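You operate a simulated robot arm through the tools that you are given. There is no shell and no other tool.

You are at the controls of a simulated robot arm. One attempt, no reset.

## Task
Wet the felt mat, put the orange and green trays on it, then run one empty stroke.
Fine: pump till the mat turns dark blue; both trays' blanks must stay damp and flat; other trays stay unmoved, dials stay or go to Off.

It is judged by the outcome, as a careful person would: the job done as asked, and still so three seconds after it is handed in. It fails if anything else is knocked over, pushed out of place, dropped, spilled or broken.

## Robot
A 6-joint arm with a two-finger gripper, fixed in place. Base frame: the origin is at the foot of the arm, x ahead of it, y to its left, z up; the work surface is at about z = 740. Lengths are in mm, angles in rad, forces in N, time in s.
Its first joint turns from -2.897 to 2.897 rad. Payload 3.43 kg.
The TCP is the grasp point between the finger pads, 20 mm short of the fingertips. In the tool frame z runs along the fingers and y along their closing line. Largest opening 190 mm; the body of the gripper starts 248 mm behind the TCP.
Orientation is that of the tool frame in the base frame, as a unit quaternion [w, x, y, z]. With the fingers straight down and closing along the base's y, the tool's x points along the base's -x, its y along +y and its z along -z.

## Interface
- The arm moves only by the tool step_arm. Its argument "increments" is a list of rows, each an object (a shift or turn left out is 0, a gripper value left out holds the last) with "travel": the shift along the tool's x, y, z in units of 25 mm (1.0 is 25 mm), a list of three; "angular": the turn, a rotation vector about the tool's x, y, z in units of 5 degrees (1.0 is 5 degrees), a list of three; "gripper": the gripper command, from -1 (fully open) to 1 (shut), values between in proportion. In form: [{"travel": [x, y, z], "angular": [rx, ry, rz], "gripper": gripper}, ...]. A call has 1 to 20 rows; each row shifts and turns the commanded pose from where the row before left it, along the tool's axes as they then stand. A call with a number of a shift or a turn outside -1 to 1 is refused whole. Rows are played at 5 a second. More than 50 mm and 0.15 rad between two rows, or a gripper value outside its range, and nothing of the call is played. Where a pose cannot be reached the arm comes as near as it can. A force on the tool above 40 N (or 10 N above the force at the start of the call, whichever is more), or a blocked arm, ends the call early, and 0.2 s more pass. Each finger travels about 45 mm/s and halts on what it meets, pressing with about 21 N; the grip force reading is that of the motor and also rises with nothing between the fingers. The clock runs only during rows and for 0.2 s after the last one: add rows that do not move to give the fingers time. It gives the time, the measured TCP pose, the force on the tool (base axes), the opening and the grip force at its end, in the units of the frame above (readings bear some noise), with the torque about the TCP (base axes, N m) and any sound that the robot's microphone picked up.
- Cameras (640 x 400 px; columns grow to the right, rows downward): "scene" is fixed at [58.3, 496.5, 1513.4]; the picture's right is [-0.26, -0.97, 0.00], its down [-0.52, 0.14, -0.84] and it looks along [0.81, -0.21, -0.54] (base axes); focal length 354 px, centre (320, 200). "wrist" rides on the gripper at [70, -8, -288] in the tool frame; the picture's right is [0.12, 0.99, 0.00], its down [-0.96, 0.11, -0.25] and it looks along [-0.25, 0.03, 0.97] (tool axes); focal length 261 px, centre (320, 200).
- capture(camera): a new picture of that camera. It takes no simulated time.
- lift_body(by): slides the trunk up (or, below 0, down) by that many mm; the arm rides with it, the base frame stays. It gives what a move gives, with no picture.
- measure_at(camera, pixels): for up to 12 pixels [column, row] of the newest picture of that camera ("zoom" is the newest enlarged one), the place [x, y, z] in the base frame of the surface seen there, good to about 3 mm, but the place of the scene camera against the robot may be out by one fixed shift of up to 18 mm in any direction. It takes no simulated time.
- enlarge(camera, box): a new picture of the part [left, top, right, bottom] of that camera's present view, enlarged. It takes no simulated time.
- finish_job(): hands the job in; it is judged then, once.

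Leave the gripper open and the arm clear of the work at the hand-in unless told otherwise.

The tools are called after ">>>" by a JSON object that holds its "api" and its "payload". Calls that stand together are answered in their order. step_arm: Moves the arm, as the interface text tells. Its arguments: {"type":"object","properties":{"increments":{"type":"array","items":{"type":"object","properties":{"travel":{"type":"array","items":{"type":"number"}},"angular":{"type":"array","items":{"type":"number"}},"gripper":{"type":"number"}}}}},"required":["increments"]} The other tools are called the same way: lift_body (by) slides the trunk up or down; capture (camera) takes a picture; measure_at (camera, pixels) gives the place of the surface under pixels of a picture; enlarge (camera, box) takes an enlarged picture of a part of a camera's view; finish_job () hands the job in.

At the start:

```text
time_s: 0.0
position: [689.8, 203.7, 1252.4]
tcp_rot: [0.0, 0.0, 1.0, 0.001]
wrist_force: [0.6, 0.1, -0.5]
moment: [0.01, 0.01, -0.01]
grip_width: 189.8
finger_force: 0.0
trunk travel left (down, up): [-150.0, 90.0]
```

scene: 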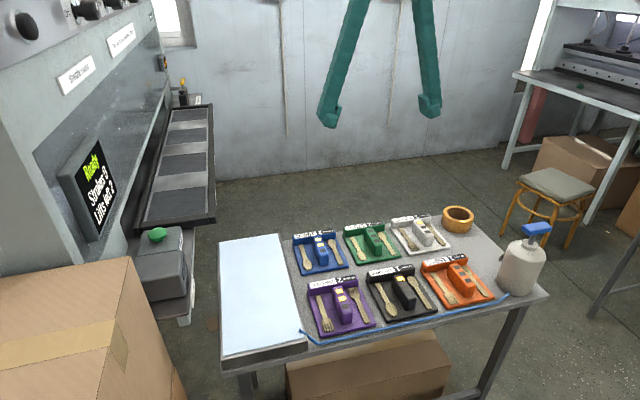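
wrist: 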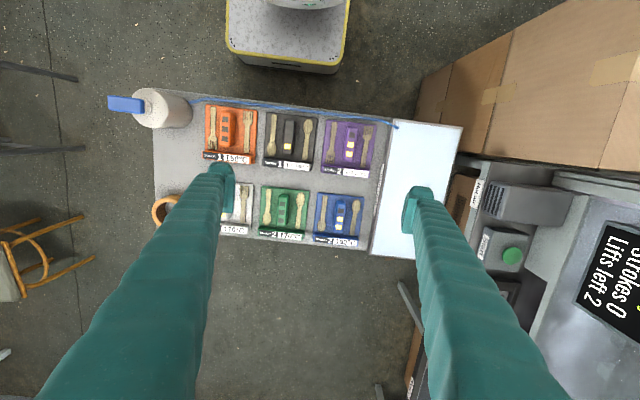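

I see a table with six trays, a light felt mat on its left side, a pump bottle with a blue head at the right, and a press machine with a screen and a green button. I'll enlarge the parts first to read the labels.

>>> {"api": "enlarge", "payload": {"camera": "scene", "box": [0, 0, 220, 140]}}

>>> {"api": "enlarge", "payload": {"camera": "scene", "box": [40, 120, 220, 330]}}

>>> {"api": "enlarge", "payload": {"camera": "scene", "box": [280, 200, 560, 350]}}

>>> {"api": "enlarge", "payload": {"camera": "wrist", "box": [100, 70, 480, 270]}}

>>> {"api": "enlarge", "payload": {"camera": "wrist", "box": [420, 130, 640, 330]}}

```text
2.86 times, centred on (110, 70) of scene
```

zoom: 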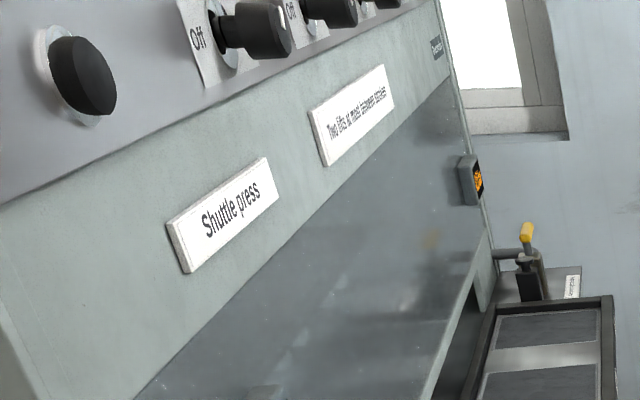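

```text
1.90 times, centred on (130, 225) of scene
```

zoom: 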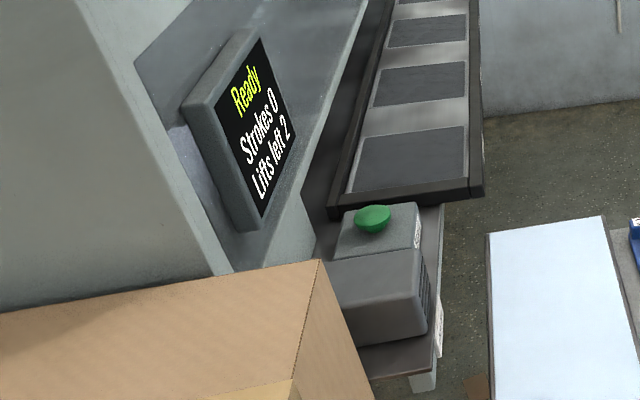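

```text
2.29 times, centred on (420, 275) of scene
```

zoom: 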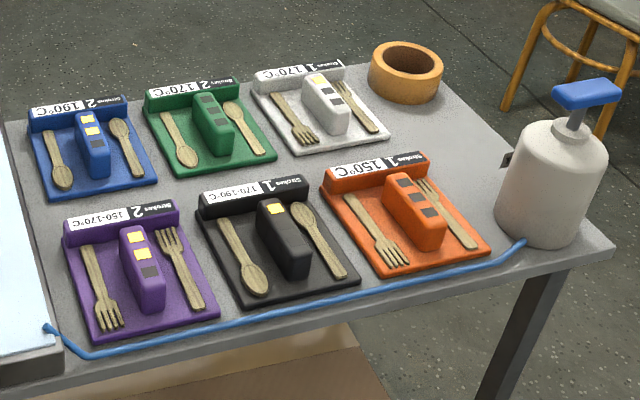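

```text
1.68 times, centred on (290, 170) of wrist
```

zoom: 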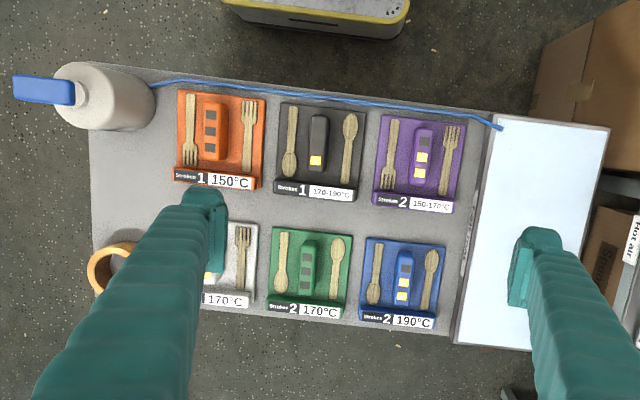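

```text
2.00 times, centred on (530, 230) of wrist
```

zoom: 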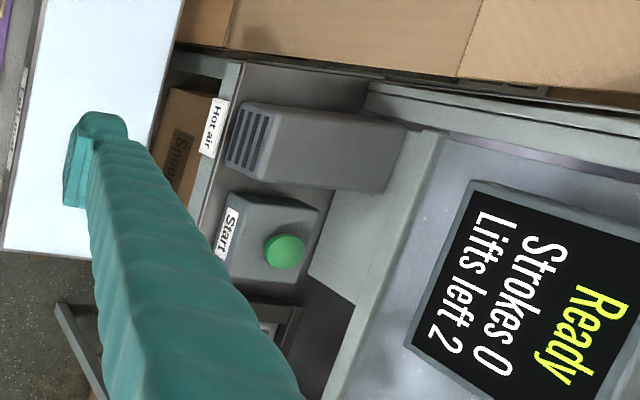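

I need to read the small labels: the press dials (top-left), the sign, the far lever, the orange display, and the mat label.

>>> {"api": "enlarge", "payload": {"camera": "scene", "box": [0, 0, 80, 50]}}

>>> {"api": "enlarge", "payload": {"camera": "scene", "box": [60, 0, 150, 56]}}

>>> {"api": "enlarge", "payload": {"camera": "scene", "box": [140, 40, 220, 110]}}

>>> {"api": "enlarge", "payload": {"camera": "scene", "box": [130, 215, 210, 330]}}

>>> {"api": "enlarge", "payload": {"camera": "wrist", "box": [360, 110, 480, 270]}}

>>> {"api": "enlarge", "payload": {"camera": "scene", "box": [210, 220, 320, 370]}}

>>> {"api": "enlarge", "payload": {"camera": "scene", "box": [480, 0, 640, 160]}}

```text
8.00 times, centred on (40, 25) of scene
```

zoom: 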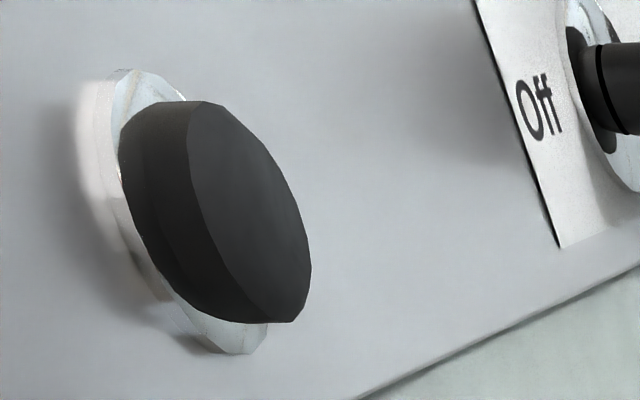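

```text
7.11 times, centred on (105, 28) of scene
```

zoom: 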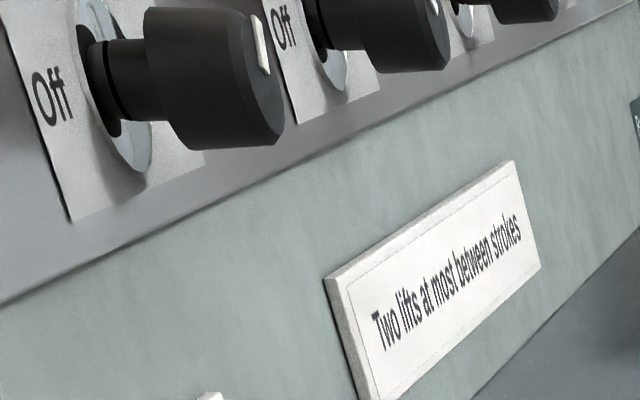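

```text
5.71 times, centred on (180, 75) of scene
```

zoom: 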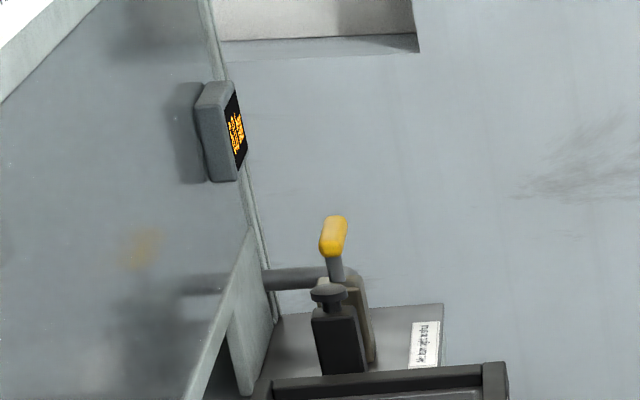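

```text
3.48 times, centred on (170, 272) of scene
```

zoom: 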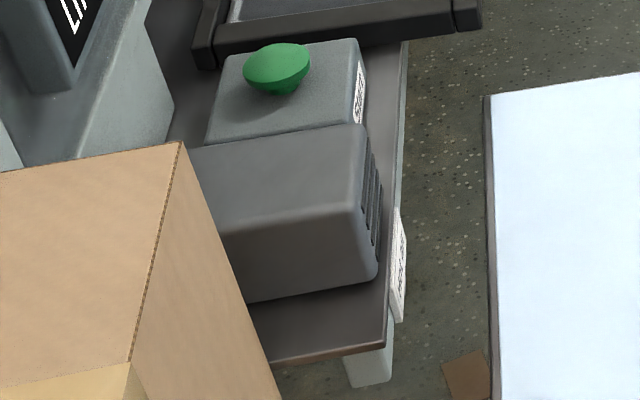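

```text
2.50 times, centred on (420, 190) of wrist
```

zoom: 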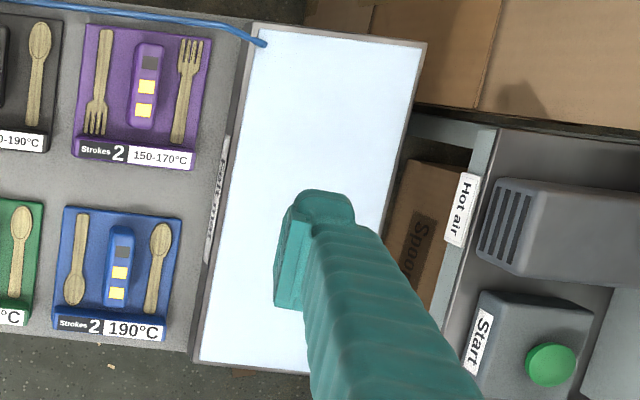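

```text
2.67 times, centred on (265, 295) of scene
```

zoom: 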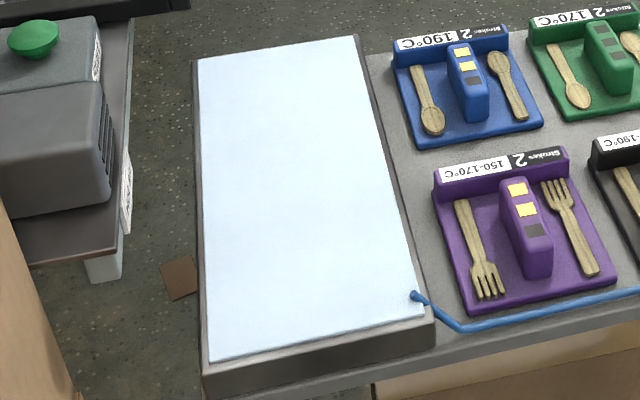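

```text
2.50 times, centred on (560, 80) of scene
```

zoom: 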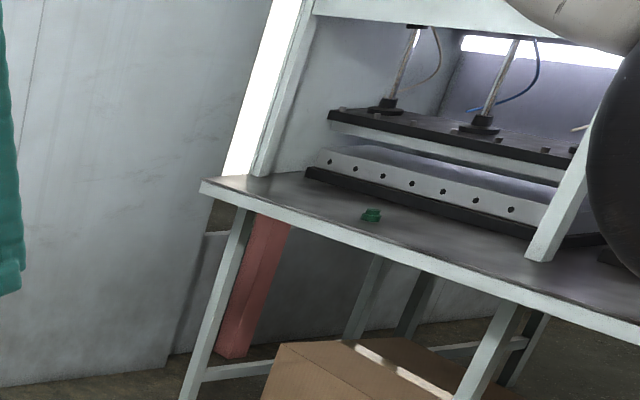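

Next I'll measure the key places: tray corners, mat, pump, button, blower, lever, dials.

>>> {"api": "capture", "payload": {"camera": "scene"}}

>>> {"api": "capture", "payload": {"camera": "wrist"}}

>>> {"api": "measure_at", "payload": {"camera": "scene", "pixels": [[155, 232], [175, 265], [183, 83], [190, 100], [163, 62], [92, 185], [225, 240], [278, 236], [225, 355], [300, 345], [536, 228], [458, 212]]}}

>>> {"api": "measure_at", "payload": {"camera": "wrist", "pixels": [[512, 254], [390, 120], [458, 130], [418, 255], [372, 250], [128, 104], [160, 105], [385, 185], [480, 195], [610, 270], [590, 200], [490, 240]]}}

>>> {"api": "measure_at", "payload": {"camera": "wrist", "pixels": [[206, 106], [256, 110], [251, 162], [205, 155], [228, 120], [228, 142], [262, 188], [310, 192], [303, 242], [260, 236], [284, 200], [281, 222]]}}

```text
taken
```

scene: 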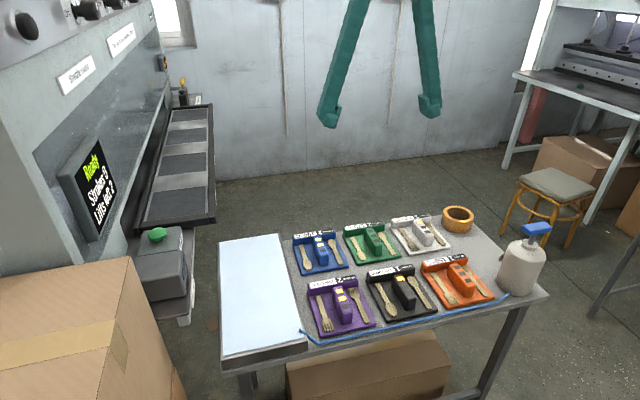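

```text
taken
```

wrist: 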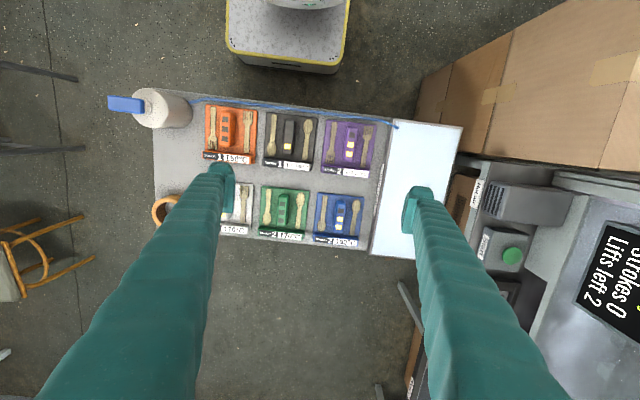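

```text
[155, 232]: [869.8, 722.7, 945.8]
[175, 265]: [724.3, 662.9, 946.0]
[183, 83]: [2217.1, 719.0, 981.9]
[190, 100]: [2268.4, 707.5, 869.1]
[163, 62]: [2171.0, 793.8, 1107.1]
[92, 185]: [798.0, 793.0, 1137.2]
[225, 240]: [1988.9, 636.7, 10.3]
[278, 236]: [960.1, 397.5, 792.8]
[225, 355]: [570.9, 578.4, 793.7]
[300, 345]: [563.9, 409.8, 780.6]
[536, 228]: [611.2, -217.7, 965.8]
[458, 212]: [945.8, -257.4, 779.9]
```

```text
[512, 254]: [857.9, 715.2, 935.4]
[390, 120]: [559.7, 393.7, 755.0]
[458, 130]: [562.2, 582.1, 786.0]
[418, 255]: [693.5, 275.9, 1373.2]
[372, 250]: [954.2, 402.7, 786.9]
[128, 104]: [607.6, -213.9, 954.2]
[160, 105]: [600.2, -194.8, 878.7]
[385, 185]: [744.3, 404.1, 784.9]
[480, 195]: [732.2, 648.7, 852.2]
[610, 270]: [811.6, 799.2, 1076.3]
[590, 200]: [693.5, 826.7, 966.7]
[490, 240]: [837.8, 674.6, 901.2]
```

```text
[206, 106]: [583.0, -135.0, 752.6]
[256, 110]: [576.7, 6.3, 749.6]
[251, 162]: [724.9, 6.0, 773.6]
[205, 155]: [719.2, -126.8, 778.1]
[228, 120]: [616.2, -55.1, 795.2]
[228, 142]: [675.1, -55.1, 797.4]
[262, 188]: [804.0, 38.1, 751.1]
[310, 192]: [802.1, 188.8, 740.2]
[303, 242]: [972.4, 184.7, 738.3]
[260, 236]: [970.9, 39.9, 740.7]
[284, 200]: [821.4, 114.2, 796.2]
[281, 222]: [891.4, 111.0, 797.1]
```

I'll zoom strongly on the mat-side label near (380,185) in the wrist view and on the far labels.

>>> {"api": "enlarge", "payload": {"camera": "wrist", "box": [362, 150, 402, 220]}}

>>> {"api": "enlarge", "payload": {"camera": "scene", "box": [154, 48, 174, 75]}}

>>> {"api": "enlarge", "payload": {"camera": "scene", "box": [186, 90, 206, 108]}}

>>> {"api": "enlarge", "payload": {"camera": "scene", "box": [140, 0, 160, 30]}}

>>> {"api": "enlarge", "payload": {"camera": "wrist", "box": [470, 260, 540, 320]}}

>>> {"api": "enlarge", "payload": {"camera": "wrist", "box": [100, 80, 200, 140]}}

```text
5.71 times, centred on (382, 185) of wrist
```

zoom: 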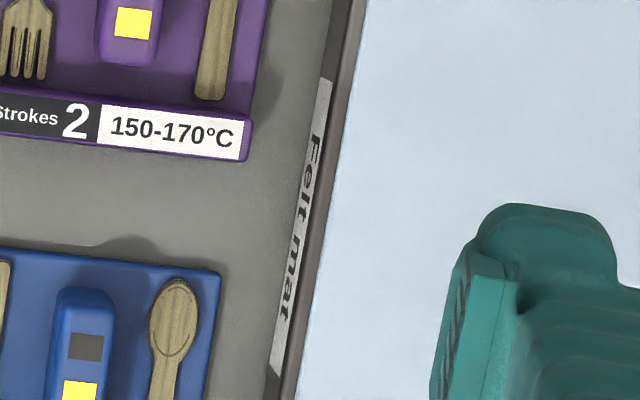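

```text
14.81 times, centred on (164, 62) of scene
```

zoom: 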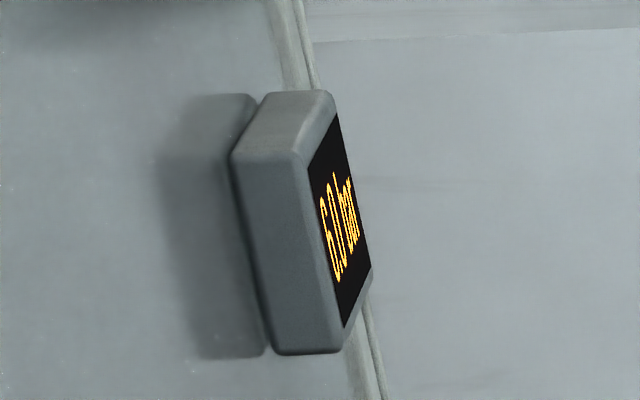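

```text
16.00 times, centred on (196, 99) of scene
```

zoom: 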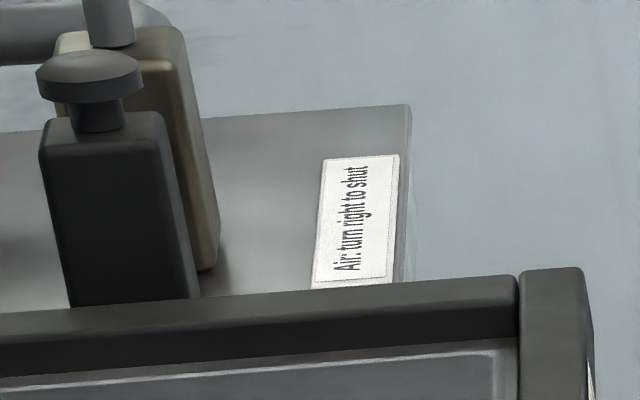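

```text
13.33 times, centred on (150, 15) of scene
```

zoom: 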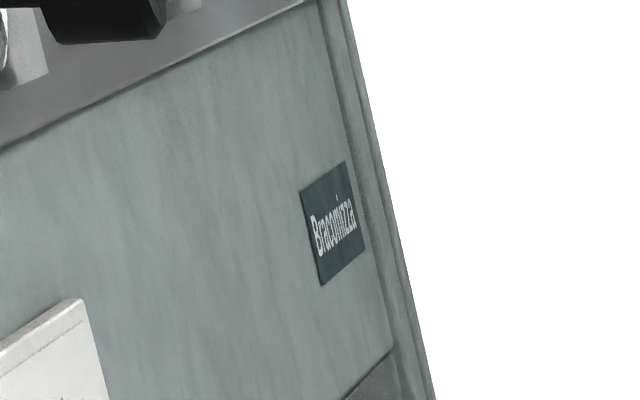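

```text
6.67 times, centred on (505, 290) of wrist
```

zoom: 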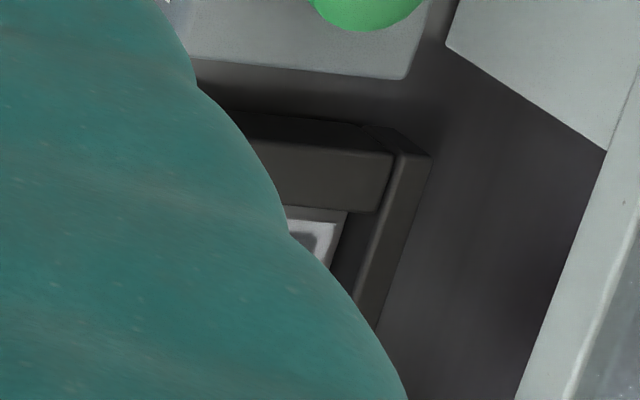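

```text
6.40 times, centred on (150, 110) of wrist
```

zoom: 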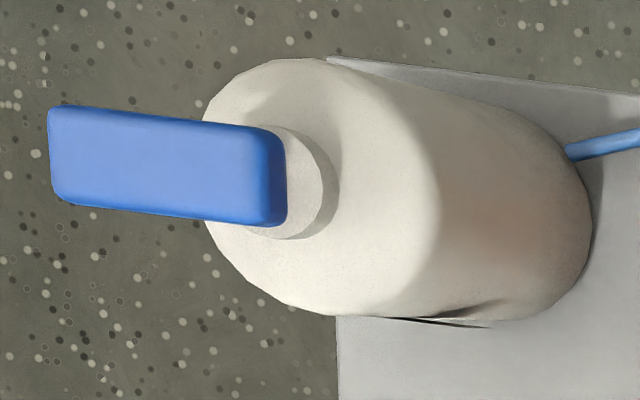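

Labels read: "Felt mat", "Hot air", "Start", "Two lifts at most between strokes", "Air: turn right to shut", 6.0 bar. The first job is the pump; I'll measure the blue head, its stem, the bottle, and the blower vent extents.

>>> {"api": "measure_at", "payload": {"camera": "zoom", "pixels": [[55, 120], [65, 195], [130, 155], [200, 170], [270, 140], [272, 215], [300, 170], [320, 180], [400, 200], [300, 70], [300, 300], [580, 210]]}}

>>> {"api": "measure_at", "payload": {"camera": "wrist", "pixels": [[487, 187], [482, 212], [500, 187], [496, 216], [572, 190], [560, 225], [484, 230], [480, 256], [524, 240], [520, 270], [475, 185], [400, 125]]}}

>>> {"api": "enlarge", "payload": {"camera": "scene", "box": [480, 205, 570, 310]}}

```text
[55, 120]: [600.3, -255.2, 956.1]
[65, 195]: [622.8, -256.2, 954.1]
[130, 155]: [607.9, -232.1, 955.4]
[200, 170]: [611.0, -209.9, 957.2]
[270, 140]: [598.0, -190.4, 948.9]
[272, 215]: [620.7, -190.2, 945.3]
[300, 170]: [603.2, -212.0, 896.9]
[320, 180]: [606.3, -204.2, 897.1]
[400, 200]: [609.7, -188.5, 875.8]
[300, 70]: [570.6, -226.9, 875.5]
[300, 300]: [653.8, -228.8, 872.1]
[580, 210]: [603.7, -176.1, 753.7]
```

```text
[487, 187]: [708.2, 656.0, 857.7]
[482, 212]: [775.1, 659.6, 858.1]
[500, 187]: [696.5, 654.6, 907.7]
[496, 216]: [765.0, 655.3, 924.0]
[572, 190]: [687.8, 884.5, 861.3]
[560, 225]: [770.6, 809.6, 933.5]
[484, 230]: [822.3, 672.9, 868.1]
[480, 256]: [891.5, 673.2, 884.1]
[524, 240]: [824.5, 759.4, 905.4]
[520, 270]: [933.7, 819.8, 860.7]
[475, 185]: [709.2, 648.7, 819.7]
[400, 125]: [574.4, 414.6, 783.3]
```

```text
3.81 times, centred on (525, 258) of scene
```

zoom: 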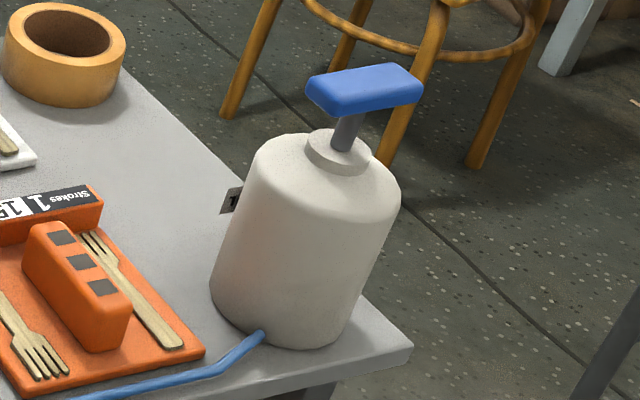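

The blue pump head is centred near (610, -223) with its top at z≈957. I'll close the gripper while moving over it at the current height.

>>> {"api": "step_arm", "payload": {"increments": [{"travel": [0.177, -0.948, 0], "gripper": 1}, {"travel": [0.177, -0.948, 0]}, {"travel": [0.177, -0.948, 0]}, {"travel": [0.177, -0.948, 0]}, {"travel": [0.177, -0.948, 0]}, {"travel": [0.177, -0.948, 0]}, {"travel": [0.177, -0.948, 0]}, {"travel": [0.177, -0.948, 0]}, {"travel": [0.177, -0.948, 0]}, {"travel": [0.177, -0.948, 0]}, {"travel": [0.177, -0.948, 0]}, {"travel": [0.177, -0.948, 0]}, {"travel": [0.177, -0.948, 0]}, {"travel": [0.177, -0.948, 0]}, {"travel": [0.177, -0.948, 0]}, {"travel": [0.177, -0.948, 0]}, {"travel": [0.177, -0.948, 0]}, {"travel": [0.177, -0.948, 0]}]}}

>>> {"api": "capture", "payload": {"camera": "wrist"}}

>>> {"api": "capture", "payload": {"camera": "scene"}}

```text
time_s: 3.8
position: [610.3, -221.8, 1253.7]
tcp_rot: [-0.001, 0.0, 1.0, 0.0]
wrist_force: [-0.6, -0.2, 0.6]
moment: [-0.08, 0.04, -0.02]
grip_width: 0.0
finger_force: 21.0
trunk travel left (down, up): [-150.0, 90.0]
```

```text
taken
```

wrist: 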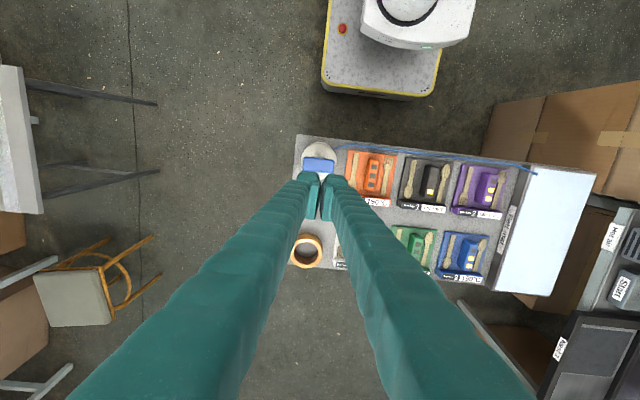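

```text
taken
```

scene: 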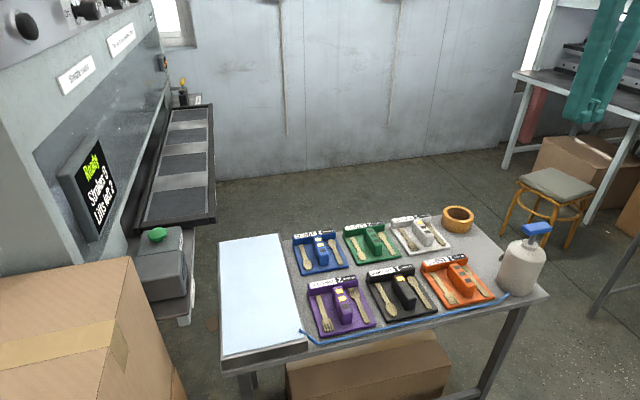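

The arm is over the pump. I'll zoom on the pump head, the shuttle label at (560,347), and the start/air labels.

>>> {"api": "enlarge", "payload": {"camera": "wrist", "box": [540, 200, 640, 400]}}

>>> {"api": "enlarge", "payload": {"camera": "wrist", "box": [290, 130, 350, 200]}}

>>> {"api": "measure_at", "payload": {"camera": "zoom", "pixels": [[230, 180], [400, 180], [315, 160], [315, 200], [315, 230], [300, 90], [180, 150], [430, 150], [270, 260], [360, 260]]}}

```text
2.00 times, centred on (590, 300) of wrist
```

zoom: 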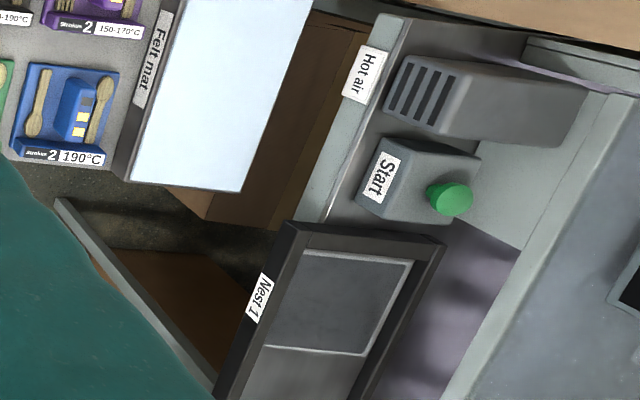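

```text
5.71 times, centred on (320, 165) of wrist
```

zoom: 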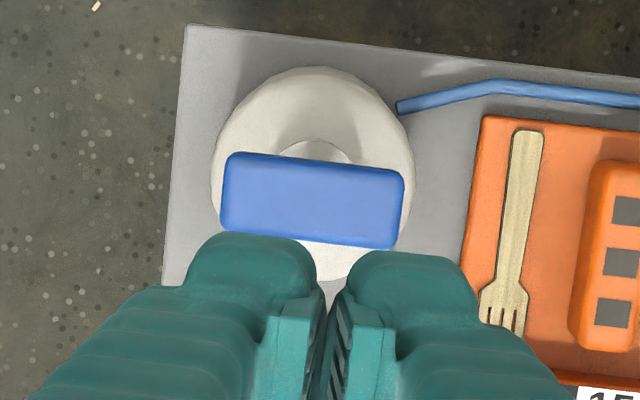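

```text
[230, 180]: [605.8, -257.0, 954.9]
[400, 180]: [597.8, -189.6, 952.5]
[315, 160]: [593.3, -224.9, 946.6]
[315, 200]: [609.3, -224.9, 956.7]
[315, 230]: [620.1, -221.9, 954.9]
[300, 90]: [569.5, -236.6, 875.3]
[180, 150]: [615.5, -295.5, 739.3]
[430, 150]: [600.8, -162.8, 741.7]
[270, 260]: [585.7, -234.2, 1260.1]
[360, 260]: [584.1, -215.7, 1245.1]
```

The pump head top is centred at (609, -223, 956). I'll descend to leave the fingertips about 12 mm above it.

>>> {"api": "step_arm", "payload": {"increments": [{"travel": [0, -0.05, 1]}, {"travel": [0, 0, 1]}, {"travel": [0, 0, 1]}, {"travel": [0, 0, 1]}, {"travel": [0, 0, 1]}, {"travel": [0, 0, 1]}, {"travel": [0, 0, 1]}, {"travel": [0, 0, 1]}, {"travel": [0, 0, 1]}, {"travel": [0, 0, 1]}, {"travel": [0, 0, 0.6]}, {"travel": [0, 0, 0]}]}}

>>> {"api": "enlarge", "payload": {"camera": "scene", "box": [470, 170, 590, 310]}}

>>> {"api": "capture", "payload": {"camera": "wrist"}}

```text
time_s: 6.4
position: [610.5, -222.6, 988.9]
tcp_rot: [0.0, 0.001, 1.0, 0.0]
wrist_force: [-0.2, 0.2, -0.2]
moment: [0.02, 0.03, 0.0]
grip_width: 0.0
finger_force: 21.1
trunk travel left (down, up): [-150.0, 90.0]
```

```text
2.86 times, centred on (530, 240) of scene
```

zoom: 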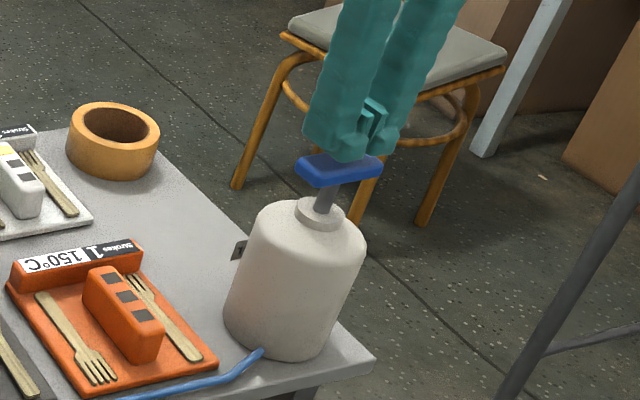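

```text
taken
```

wrist: 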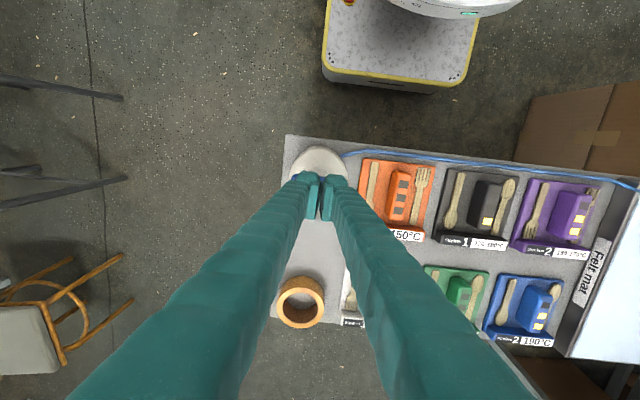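

The fingertips sit just above the blue head. I'll press down gently, 5 mm rows for 30 mm, watching force.

>>> {"api": "step_arm", "payload": {"increments": [{"travel": [0, 0, 0.3]}, {"travel": [0, 0, 0.3]}, {"travel": [0, 0, 0.2]}, {"travel": [0, 0, 0.2]}, {"travel": [0, 0, 0.2]}, {"travel": [0, 0, 0.2]}]}}

>>> {"api": "enlarge", "payload": {"camera": "scene", "box": [470, 170, 590, 310]}}

>>> {"api": "capture", "payload": {"camera": "scene"}}

```text
time_s: 7.8
position: [611.6, -223.7, 953.9]
tcp_rot: [0.0, 0.001, 1.0, 0.0]
wrist_force: [1.6, -2.5, 9.0]
moment: [-0.07, 0.01, -0.04]
grip_width: 6.3
finger_force: 33.9
trunk travel left (down, up): [-150.0, 90.0]
```

```text
2.86 times, centred on (530, 240) of scene
```

zoom: 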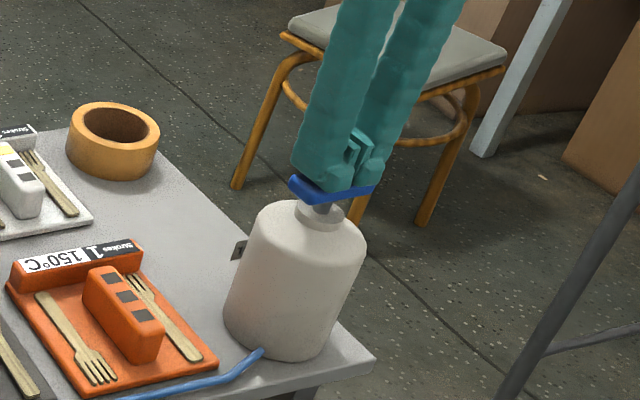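

```text
taken
```

scene: 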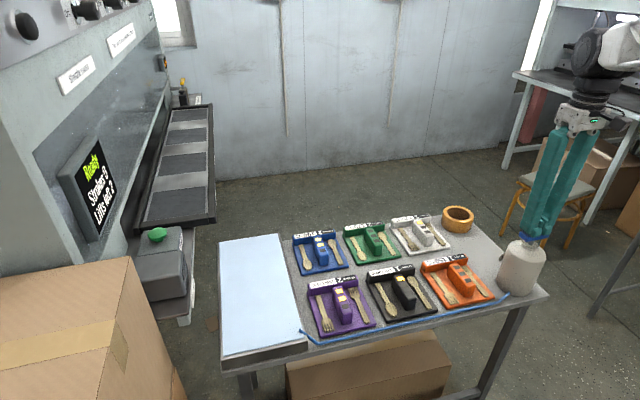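

The head goes down with about 9 N; it's depressed about 22 mm. I'll continue down in small steps toward the end of its travel.

>>> {"api": "step_arm", "payload": {"increments": [{"travel": [0, 0, 0.2]}, {"travel": [0, 0, 0.2]}, {"travel": [0, 0, 0.0]}]}}

>>> {"api": "capture", "payload": {"camera": "scene"}}

>>> {"api": "enlarge", "payload": {"camera": "scene", "box": [470, 170, 590, 310]}}

```text
time_s: 8.3
position: [612.7, -223.2, 953.5]
tcp_rot: [0.002, 0.0, 1.0, -0.002]
wrist_force: [-7.6, 1.2, 31.6]
moment: [0.07, 0.25, -0.01]
grip_width: 6.1
finger_force: 34.0
trunk travel left (down, up): [-150.0, 90.0]
stopped in row 2: the force on the tool passed its limit at 46 N (the readings are from after the stop); the commanded pose is now the measured one
```

```text
taken
```

scene: 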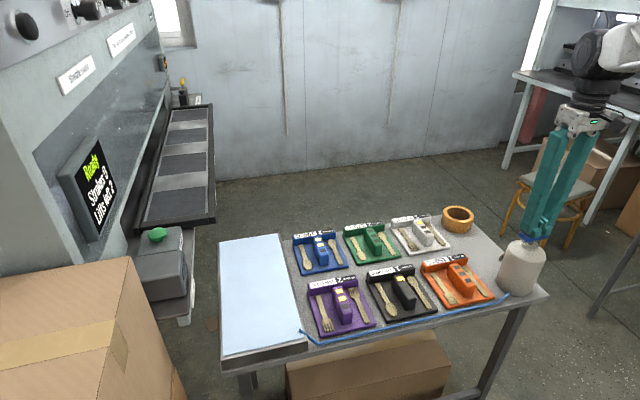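

```text
2.86 times, centred on (530, 240) of scene
```

zoom: 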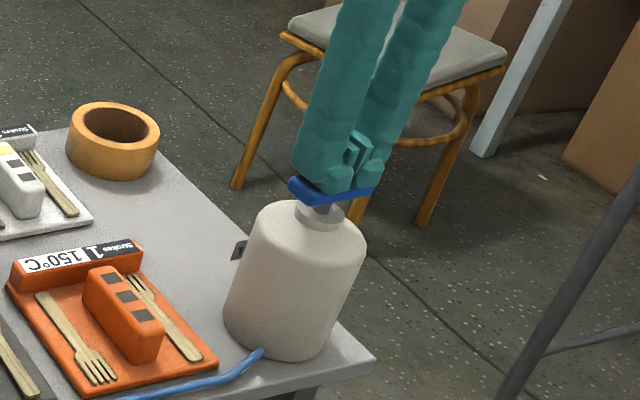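

The stroke bottomed at TCP z≈954. I'll lift 35 mm to let the head spring back, then check the mat.

>>> {"api": "step_arm", "payload": {"increments": [{"travel": [0, 0, -0.4]}, {"travel": [0, 0, -0.5]}, {"travel": [0, 0, -0.5]}, {"travel": [0, 0, 0]}]}}

>>> {"api": "capture", "payload": {"camera": "scene"}}

>>> {"api": "enlarge", "payload": {"camera": "scene", "box": [470, 170, 590, 310]}}

```text
time_s: 9.3
position: [611.8, -223.5, 984.9]
tcp_rot: [0.001, 0.0, 1.0, -0.001]
wrist_force: [0.4, 0.6, -0.9]
moment: [-0.01, -0.01, -0.01]
grip_width: 0.0
finger_force: 34.0
trunk travel left (down, up): [-150.0, 90.0]
```

```text
taken
```

scene: 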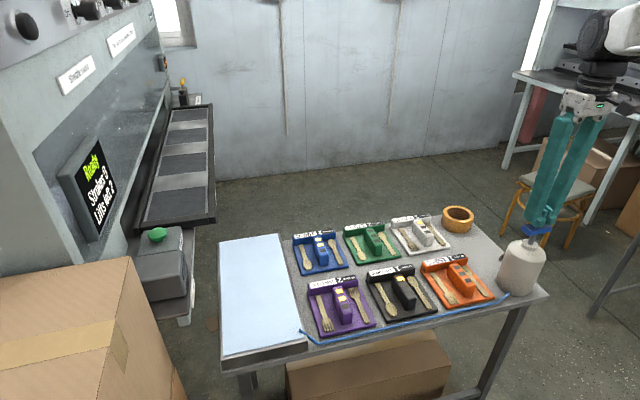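

```text
2.86 times, centred on (530, 240) of scene
```

zoom: 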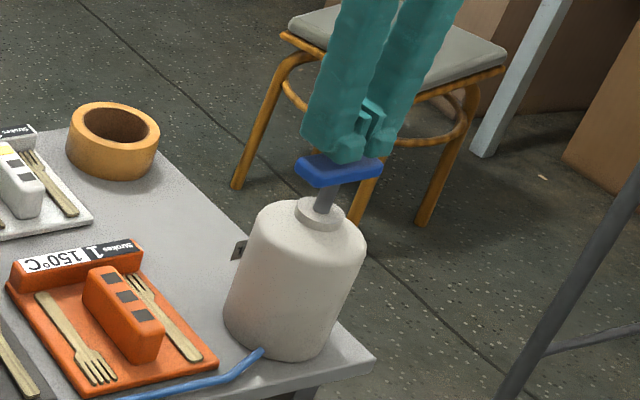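

The head sprang back and the mat looks only slightly different. I'll pump three more strokes, down to about z 956 each, then look again.

>>> {"api": "step_arm", "payload": {"increments": [{"travel": [0, 0, 0.4]}, {"travel": [0, 0, 0.4]}, {"travel": [0, 0, 0.36]}, {"travel": [0, 0, 0]}, {"travel": [0, 0, -0.56]}, {"travel": [0, 0, -0.6]}, {"travel": [0, 0, 0.4]}, {"travel": [0, 0, 0.4]}, {"travel": [0, 0, 0.36]}, {"travel": [0, 0, 0]}, {"travel": [0, 0, -0.56]}, {"travel": [0, 0, -0.6]}, {"travel": [0, 0, 0]}]}}

>>> {"api": "capture", "payload": {"camera": "scene"}}

>>> {"api": "capture", "payload": {"camera": "wrist"}}

```text
time_s: 12.1
position: [612.7, -223.7, 985.4]
tcp_rot: [0.001, 0.001, 1.0, -0.001]
wrist_force: [0.4, -0.2, 0.5]
moment: [0.01, 0.02, -0.02]
grip_width: 0.0
finger_force: 34.7
trunk travel left (down, up): [-150.0, 90.0]
```

```text
taken
```

scene: 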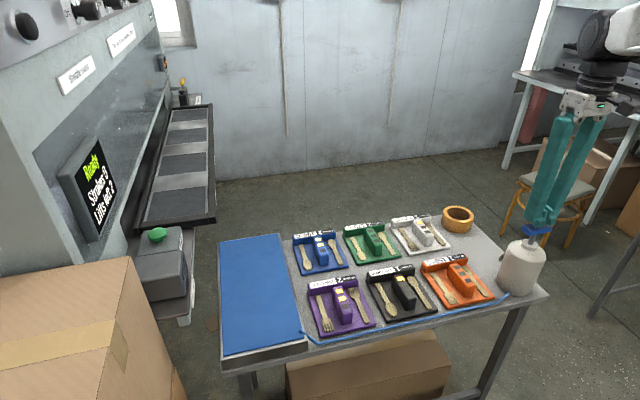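

```text
taken
```

wrist: 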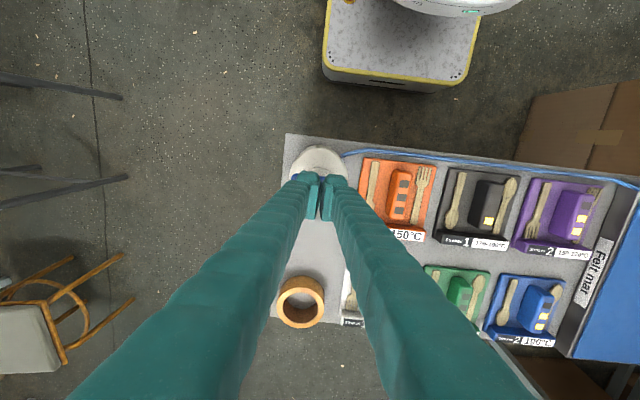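

The mat has turned blue. I'll zoom in to judge the shade and whether it's even.

>>> {"api": "enlarge", "payload": {"camera": "scene", "box": [205, 220, 325, 375]}}

>>> {"api": "enlarge", "payload": {"camera": "wrist", "box": [540, 170, 640, 400]}}

```text
2.58 times, centred on (265, 298) of scene
```

zoom: 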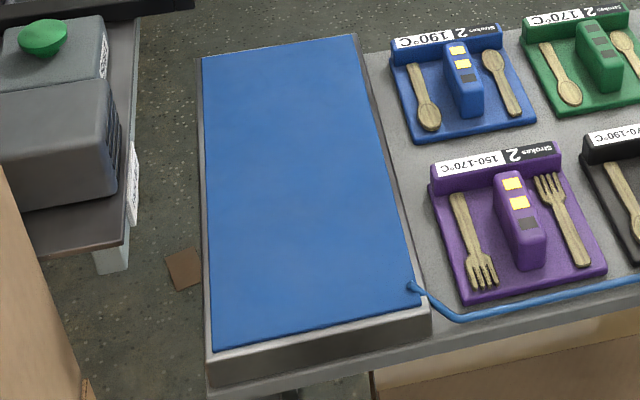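

```text
1.74 times, centred on (590, 285) of wrist
```

zoom: 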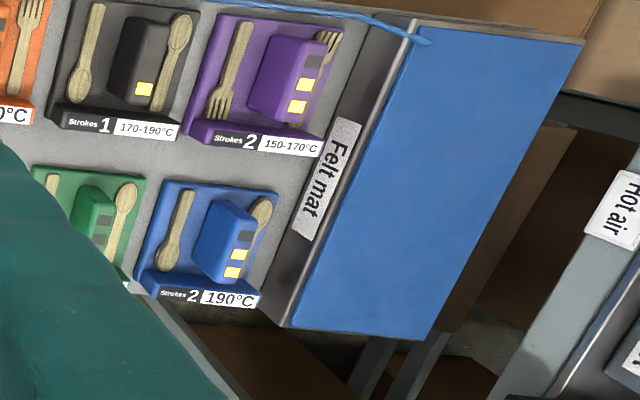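

The mat is a full blue, though not clearly "dark" yet. I'll give one more stroke and compare the shade.

>>> {"api": "step_arm", "payload": {"increments": [{"travel": [0, 0, 0.4]}, {"travel": [0, 0, 0.4]}, {"travel": [0, 0, 0.36]}, {"travel": [0, 0, 0]}, {"travel": [0, 0, -0.56]}, {"travel": [0, 0, -0.6]}, {"travel": [0, 0, 0]}]}}

>>> {"api": "capture", "payload": {"camera": "scene"}}

>>> {"api": "enlarge", "payload": {"camera": "scene", "box": [205, 220, 325, 375]}}

```text
time_s: 13.7
position: [611.6, -224.2, 986.5]
tcp_rot: [0.002, 0.001, 1.0, -0.001]
wrist_force: [-0.2, 0.2, 0.4]
moment: [0.01, 0.03, 0.0]
grip_width: 0.0
finger_force: 34.1
trunk travel left (down, up): [-150.0, 90.0]
```

```text
taken
```

scene: 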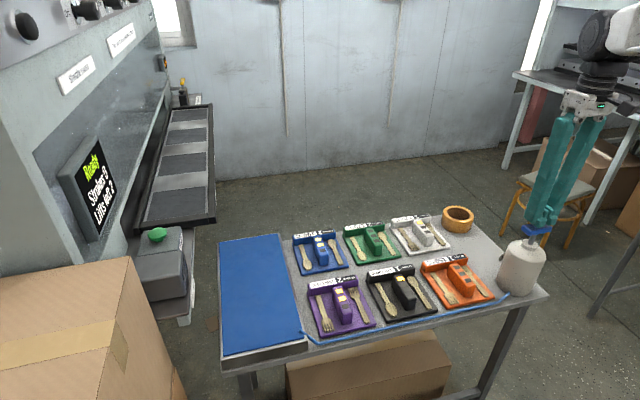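

```text
2.58 times, centred on (265, 298) of scene
```

zoom: 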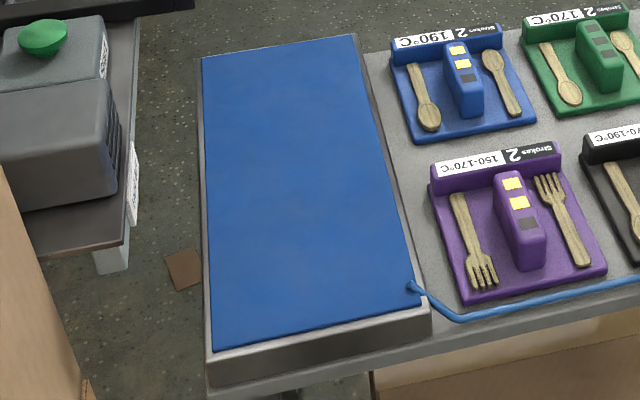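

It's a bit darker than before, so it was not yet saturated. One more stroke and compare.

>>> {"api": "step_arm", "payload": {"increments": [{"travel": [0, 0, 0.4]}, {"travel": [0, 0, 0.4]}, {"travel": [0, 0, 0.38]}, {"travel": [0, 0, 0]}, {"travel": [0, 0, -0.58]}, {"travel": [0, 0, -0.6]}, {"travel": [0, 0, 0]}]}}

>>> {"api": "capture", "payload": {"camera": "scene"}}

>>> {"api": "enlarge", "payload": {"camera": "scene", "box": [205, 220, 325, 375]}}

```text
time_s: 15.3
position: [613.2, -224.6, 985.9]
tcp_rot: [0.002, 0.0, 1.0, -0.001]
wrist_force: [-0.3, -0.2, -0.6]
moment: [0.02, 0.01, 0.0]
grip_width: 0.0
finger_force: 34.3
trunk travel left (down, up): [-150.0, 90.0]
```

```text
taken
```

scene: 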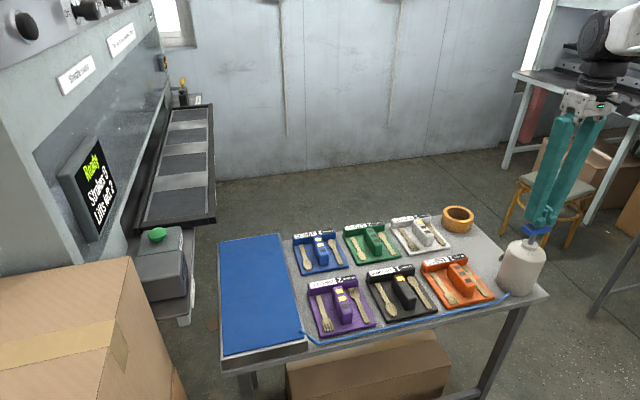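

```text
2.58 times, centred on (265, 298) of scene
```

zoom: 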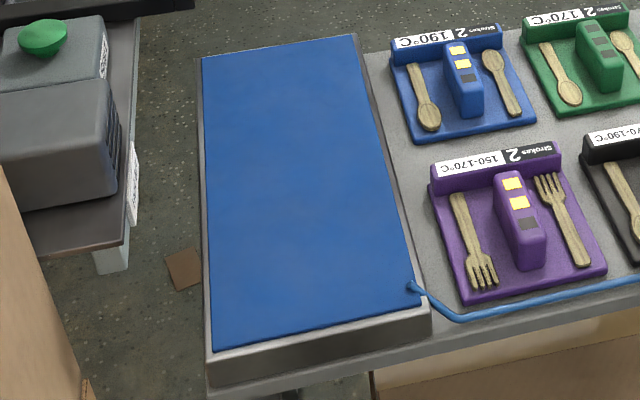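

The shade is unchanged now, so the mat is saturated dark blue. Next I'll rise, partly open the gripper to about 80 mm, and move above the orange tray's handle near (645, -55).

>>> {"api": "step_arm", "payload": {"increments": [{"travel": [0, 0, -1]}, {"travel": [0, 0, -1]}, {"travel": [0, 0, -1], "gripper": 0.16}, {"travel": [0, 0.3, -1]}, {"travel": [-0.16, 0.8, -0.5]}, {"travel": [-0.16, 0.95, 0]}, {"travel": [-0.16, 0.95, 0]}, {"travel": [-0.16, 0.95, 0]}, {"travel": [-0.16, 0.95, 0]}, {"travel": [-0.16, 0.95, 0]}, {"travel": [-0.16, 0.95, 0]}, {"travel": [-0.16, 0.95, 0]}, {"travel": [0, 0, 0]}]}}

>>> {"api": "capture", "payload": {"camera": "wrist"}}

>>> {"api": "capture", "payload": {"camera": "scene"}}

```text
time_s: 18.1
position: [642.9, -28.7, 1098.8]
tcp_rot: [0.003, 0.002, 1.0, -0.002]
wrist_force: [-0.2, 0.7, 0.3]
moment: [0.01, 0.01, -0.01]
grip_width: 79.9
finger_force: 0.1
trunk travel left (down, up): [-150.0, 90.0]
```

```text
taken
```

wrist: 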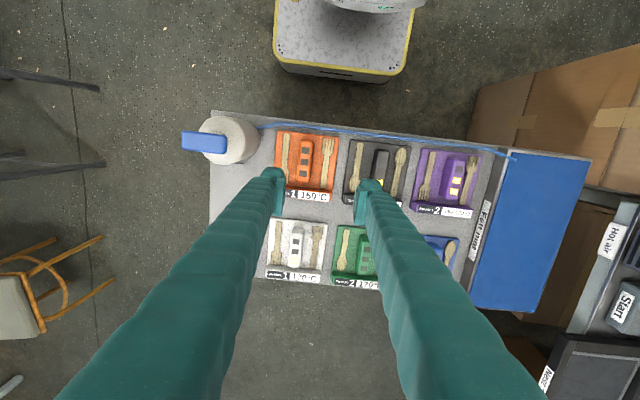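

```text
taken
```

scene: 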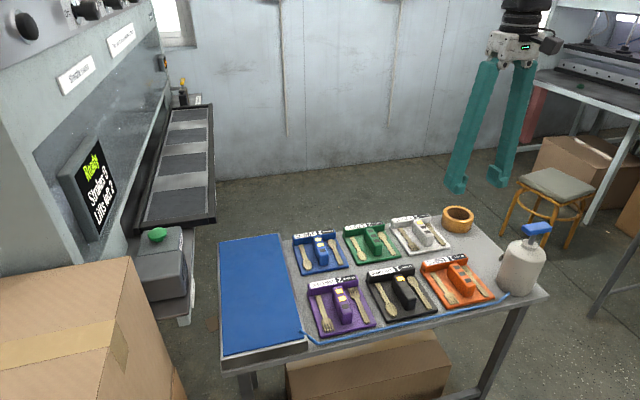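

I'm at y≈-29, slightly past. I'll zoom on the orange tray and measure its handle and blanks accurately.

>>> {"api": "enlarge", "payload": {"camera": "wrist", "box": [265, 120, 345, 210]}}

>>> {"api": "measure_at", "payload": {"camera": "zoom", "pixels": [[285, 108], [345, 112], [270, 265], [335, 272], [300, 180], [225, 200], [185, 200], [420, 250], [310, 120], [300, 255], [180, 80], [530, 100]]}}

```text
4.44 times, centred on (305, 165) of wrist
```

zoom: 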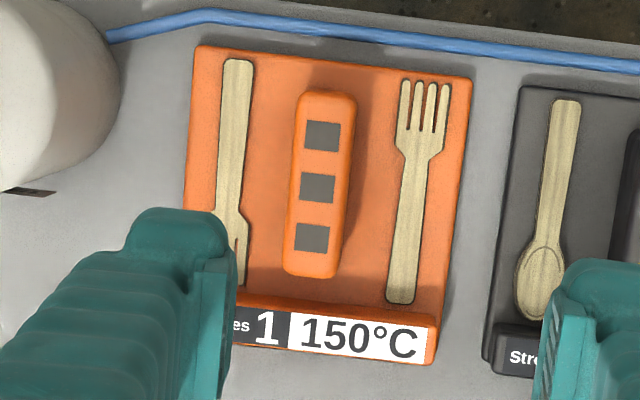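

```text
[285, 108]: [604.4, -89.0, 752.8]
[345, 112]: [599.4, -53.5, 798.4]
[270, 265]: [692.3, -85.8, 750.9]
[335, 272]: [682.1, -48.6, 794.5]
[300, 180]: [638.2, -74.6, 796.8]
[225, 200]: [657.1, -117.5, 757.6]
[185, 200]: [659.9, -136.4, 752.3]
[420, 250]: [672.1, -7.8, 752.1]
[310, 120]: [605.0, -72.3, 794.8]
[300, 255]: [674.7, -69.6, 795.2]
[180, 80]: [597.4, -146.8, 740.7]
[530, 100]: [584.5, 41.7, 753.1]
```

I'll measure the handle's top edges more precisely.

>>> {"api": "measure_at", "payload": {"camera": "zoom", "pixels": [[302, 150], [350, 150], [325, 150], [292, 230], [342, 230], [318, 230], [325, 98], [310, 272], [405, 230], [385, 230], [240, 150], [256, 150]]}}

```text
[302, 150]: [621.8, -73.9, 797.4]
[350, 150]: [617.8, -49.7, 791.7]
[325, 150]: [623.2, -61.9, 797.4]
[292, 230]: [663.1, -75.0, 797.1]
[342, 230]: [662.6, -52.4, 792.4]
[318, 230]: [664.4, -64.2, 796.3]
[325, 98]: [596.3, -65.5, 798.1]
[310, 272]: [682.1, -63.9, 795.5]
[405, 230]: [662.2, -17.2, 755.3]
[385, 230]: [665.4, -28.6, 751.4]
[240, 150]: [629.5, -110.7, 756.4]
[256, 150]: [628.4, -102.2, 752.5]
```

The handle is about 27 mm wide, centred at y≈-63, x≈640, top z≈797. I'll centre over it, set a 54 mm opening and descend to TCP z≈840.

>>> {"api": "step_arm", "payload": {"increments": [{"travel": [0, -0.7, 0], "gripper": 0.43}, {"travel": [0, -0.67, 0]}, {"travel": [0, 0, 1]}, {"travel": [0, 0, 1]}, {"travel": [0, 0, 1]}, {"travel": [0, 0, 1]}, {"travel": [0, 0, 1]}, {"travel": [0, 0, 1]}, {"travel": [0, 0, 1]}, {"travel": [0, 0, 1]}, {"travel": [0, 0, 1]}, {"travel": [0, 0, 1]}, {"travel": [0, 0, 0.4]}, {"travel": [0, 0, 0]}]}}

>>> {"api": "capture", "payload": {"camera": "wrist"}}

>>> {"api": "enlarge", "payload": {"camera": "scene", "box": [390, 200, 520, 310]}}

>>> {"api": "enlarge", "payload": {"camera": "wrist", "box": [260, 110, 380, 230]}}

```text
time_s: 21.1
position: [644.1, -63.0, 837.9]
tcp_rot: [0.002, 0.001, 1.0, -0.001]
wrist_force: [-0.2, 0.7, -0.2]
moment: [0.05, 0.01, -0.01]
grip_width: 54.0
finger_force: 0.1
trunk travel left (down, up): [-150.0, 90.0]
```

```text
taken
```

wrist: 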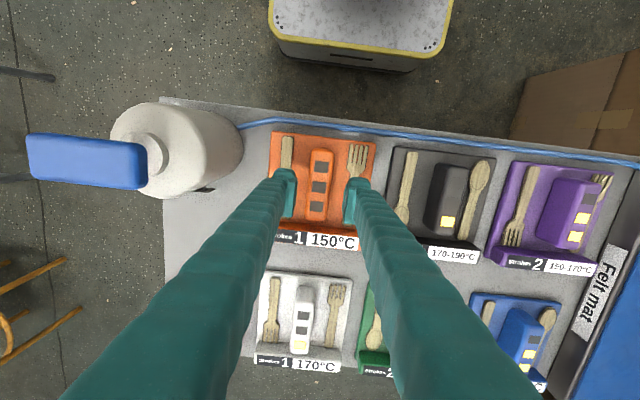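

```text
3.64 times, centred on (455, 255) of scene
```

zoom: 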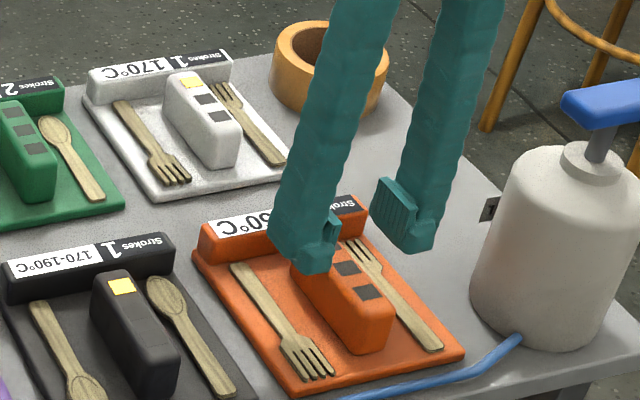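

```text
3.33 times, centred on (320, 170) of wrist
```

zoom: 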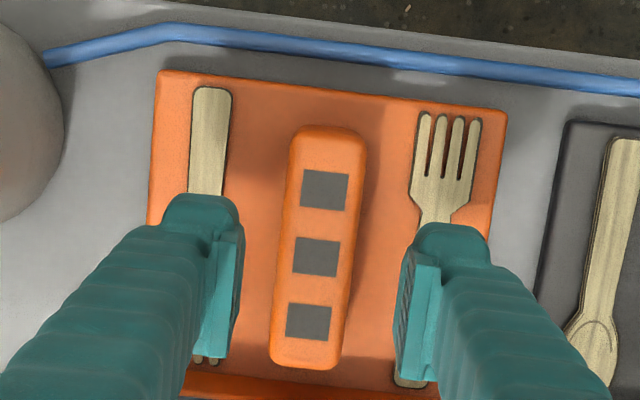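

The fingers straddle the handle well. I'll descend 50 mm to TCP z≈787 (tips ≈767, above the blanks at 757).

>>> {"api": "step_arm", "payload": {"increments": [{"travel": [0, 0, 0.6]}, {"travel": [0, 0, 0.6]}, {"travel": [0, 0, 0.5]}, {"travel": [0, 0, 0.35]}, {"travel": [0, 0, 0]}]}}

>>> {"api": "enlarge", "payload": {"camera": "scene", "box": [390, 200, 520, 310]}}

>>> {"api": "enlarge", "payload": {"camera": "wrist", "box": [260, 110, 380, 230]}}

```text
time_s: 22.3
position: [644.9, -63.7, 785.9]
tcp_rot: [0.002, -0.001, 1.0, -0.001]
wrist_force: [0.0, -0.5, -0.6]
moment: [0.0, 0.03, 0.02]
grip_width: 54.2
finger_force: 0.1
trunk travel left (down, up): [-150.0, 90.0]
```

```text
3.64 times, centred on (455, 255) of scene
```

zoom: 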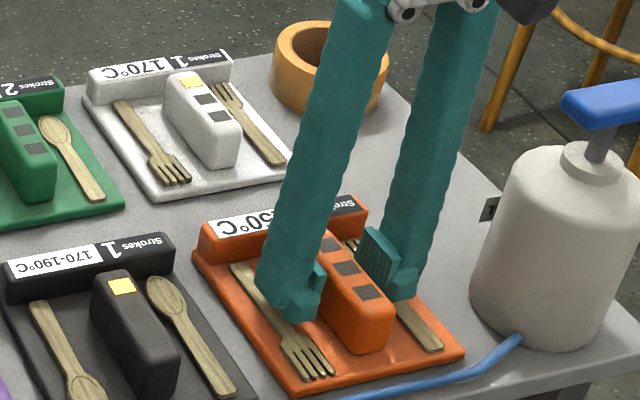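

```text
3.33 times, centred on (320, 170) of wrist
```

zoom: 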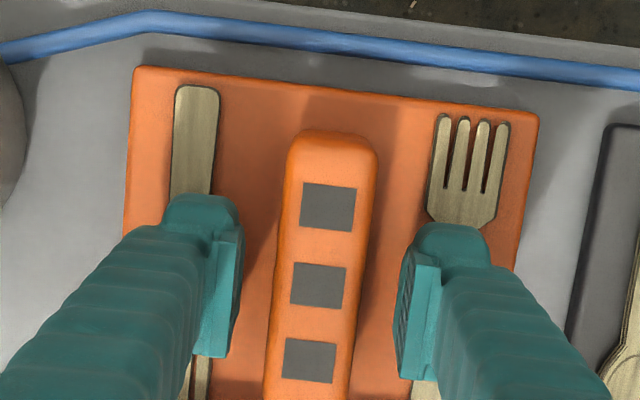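

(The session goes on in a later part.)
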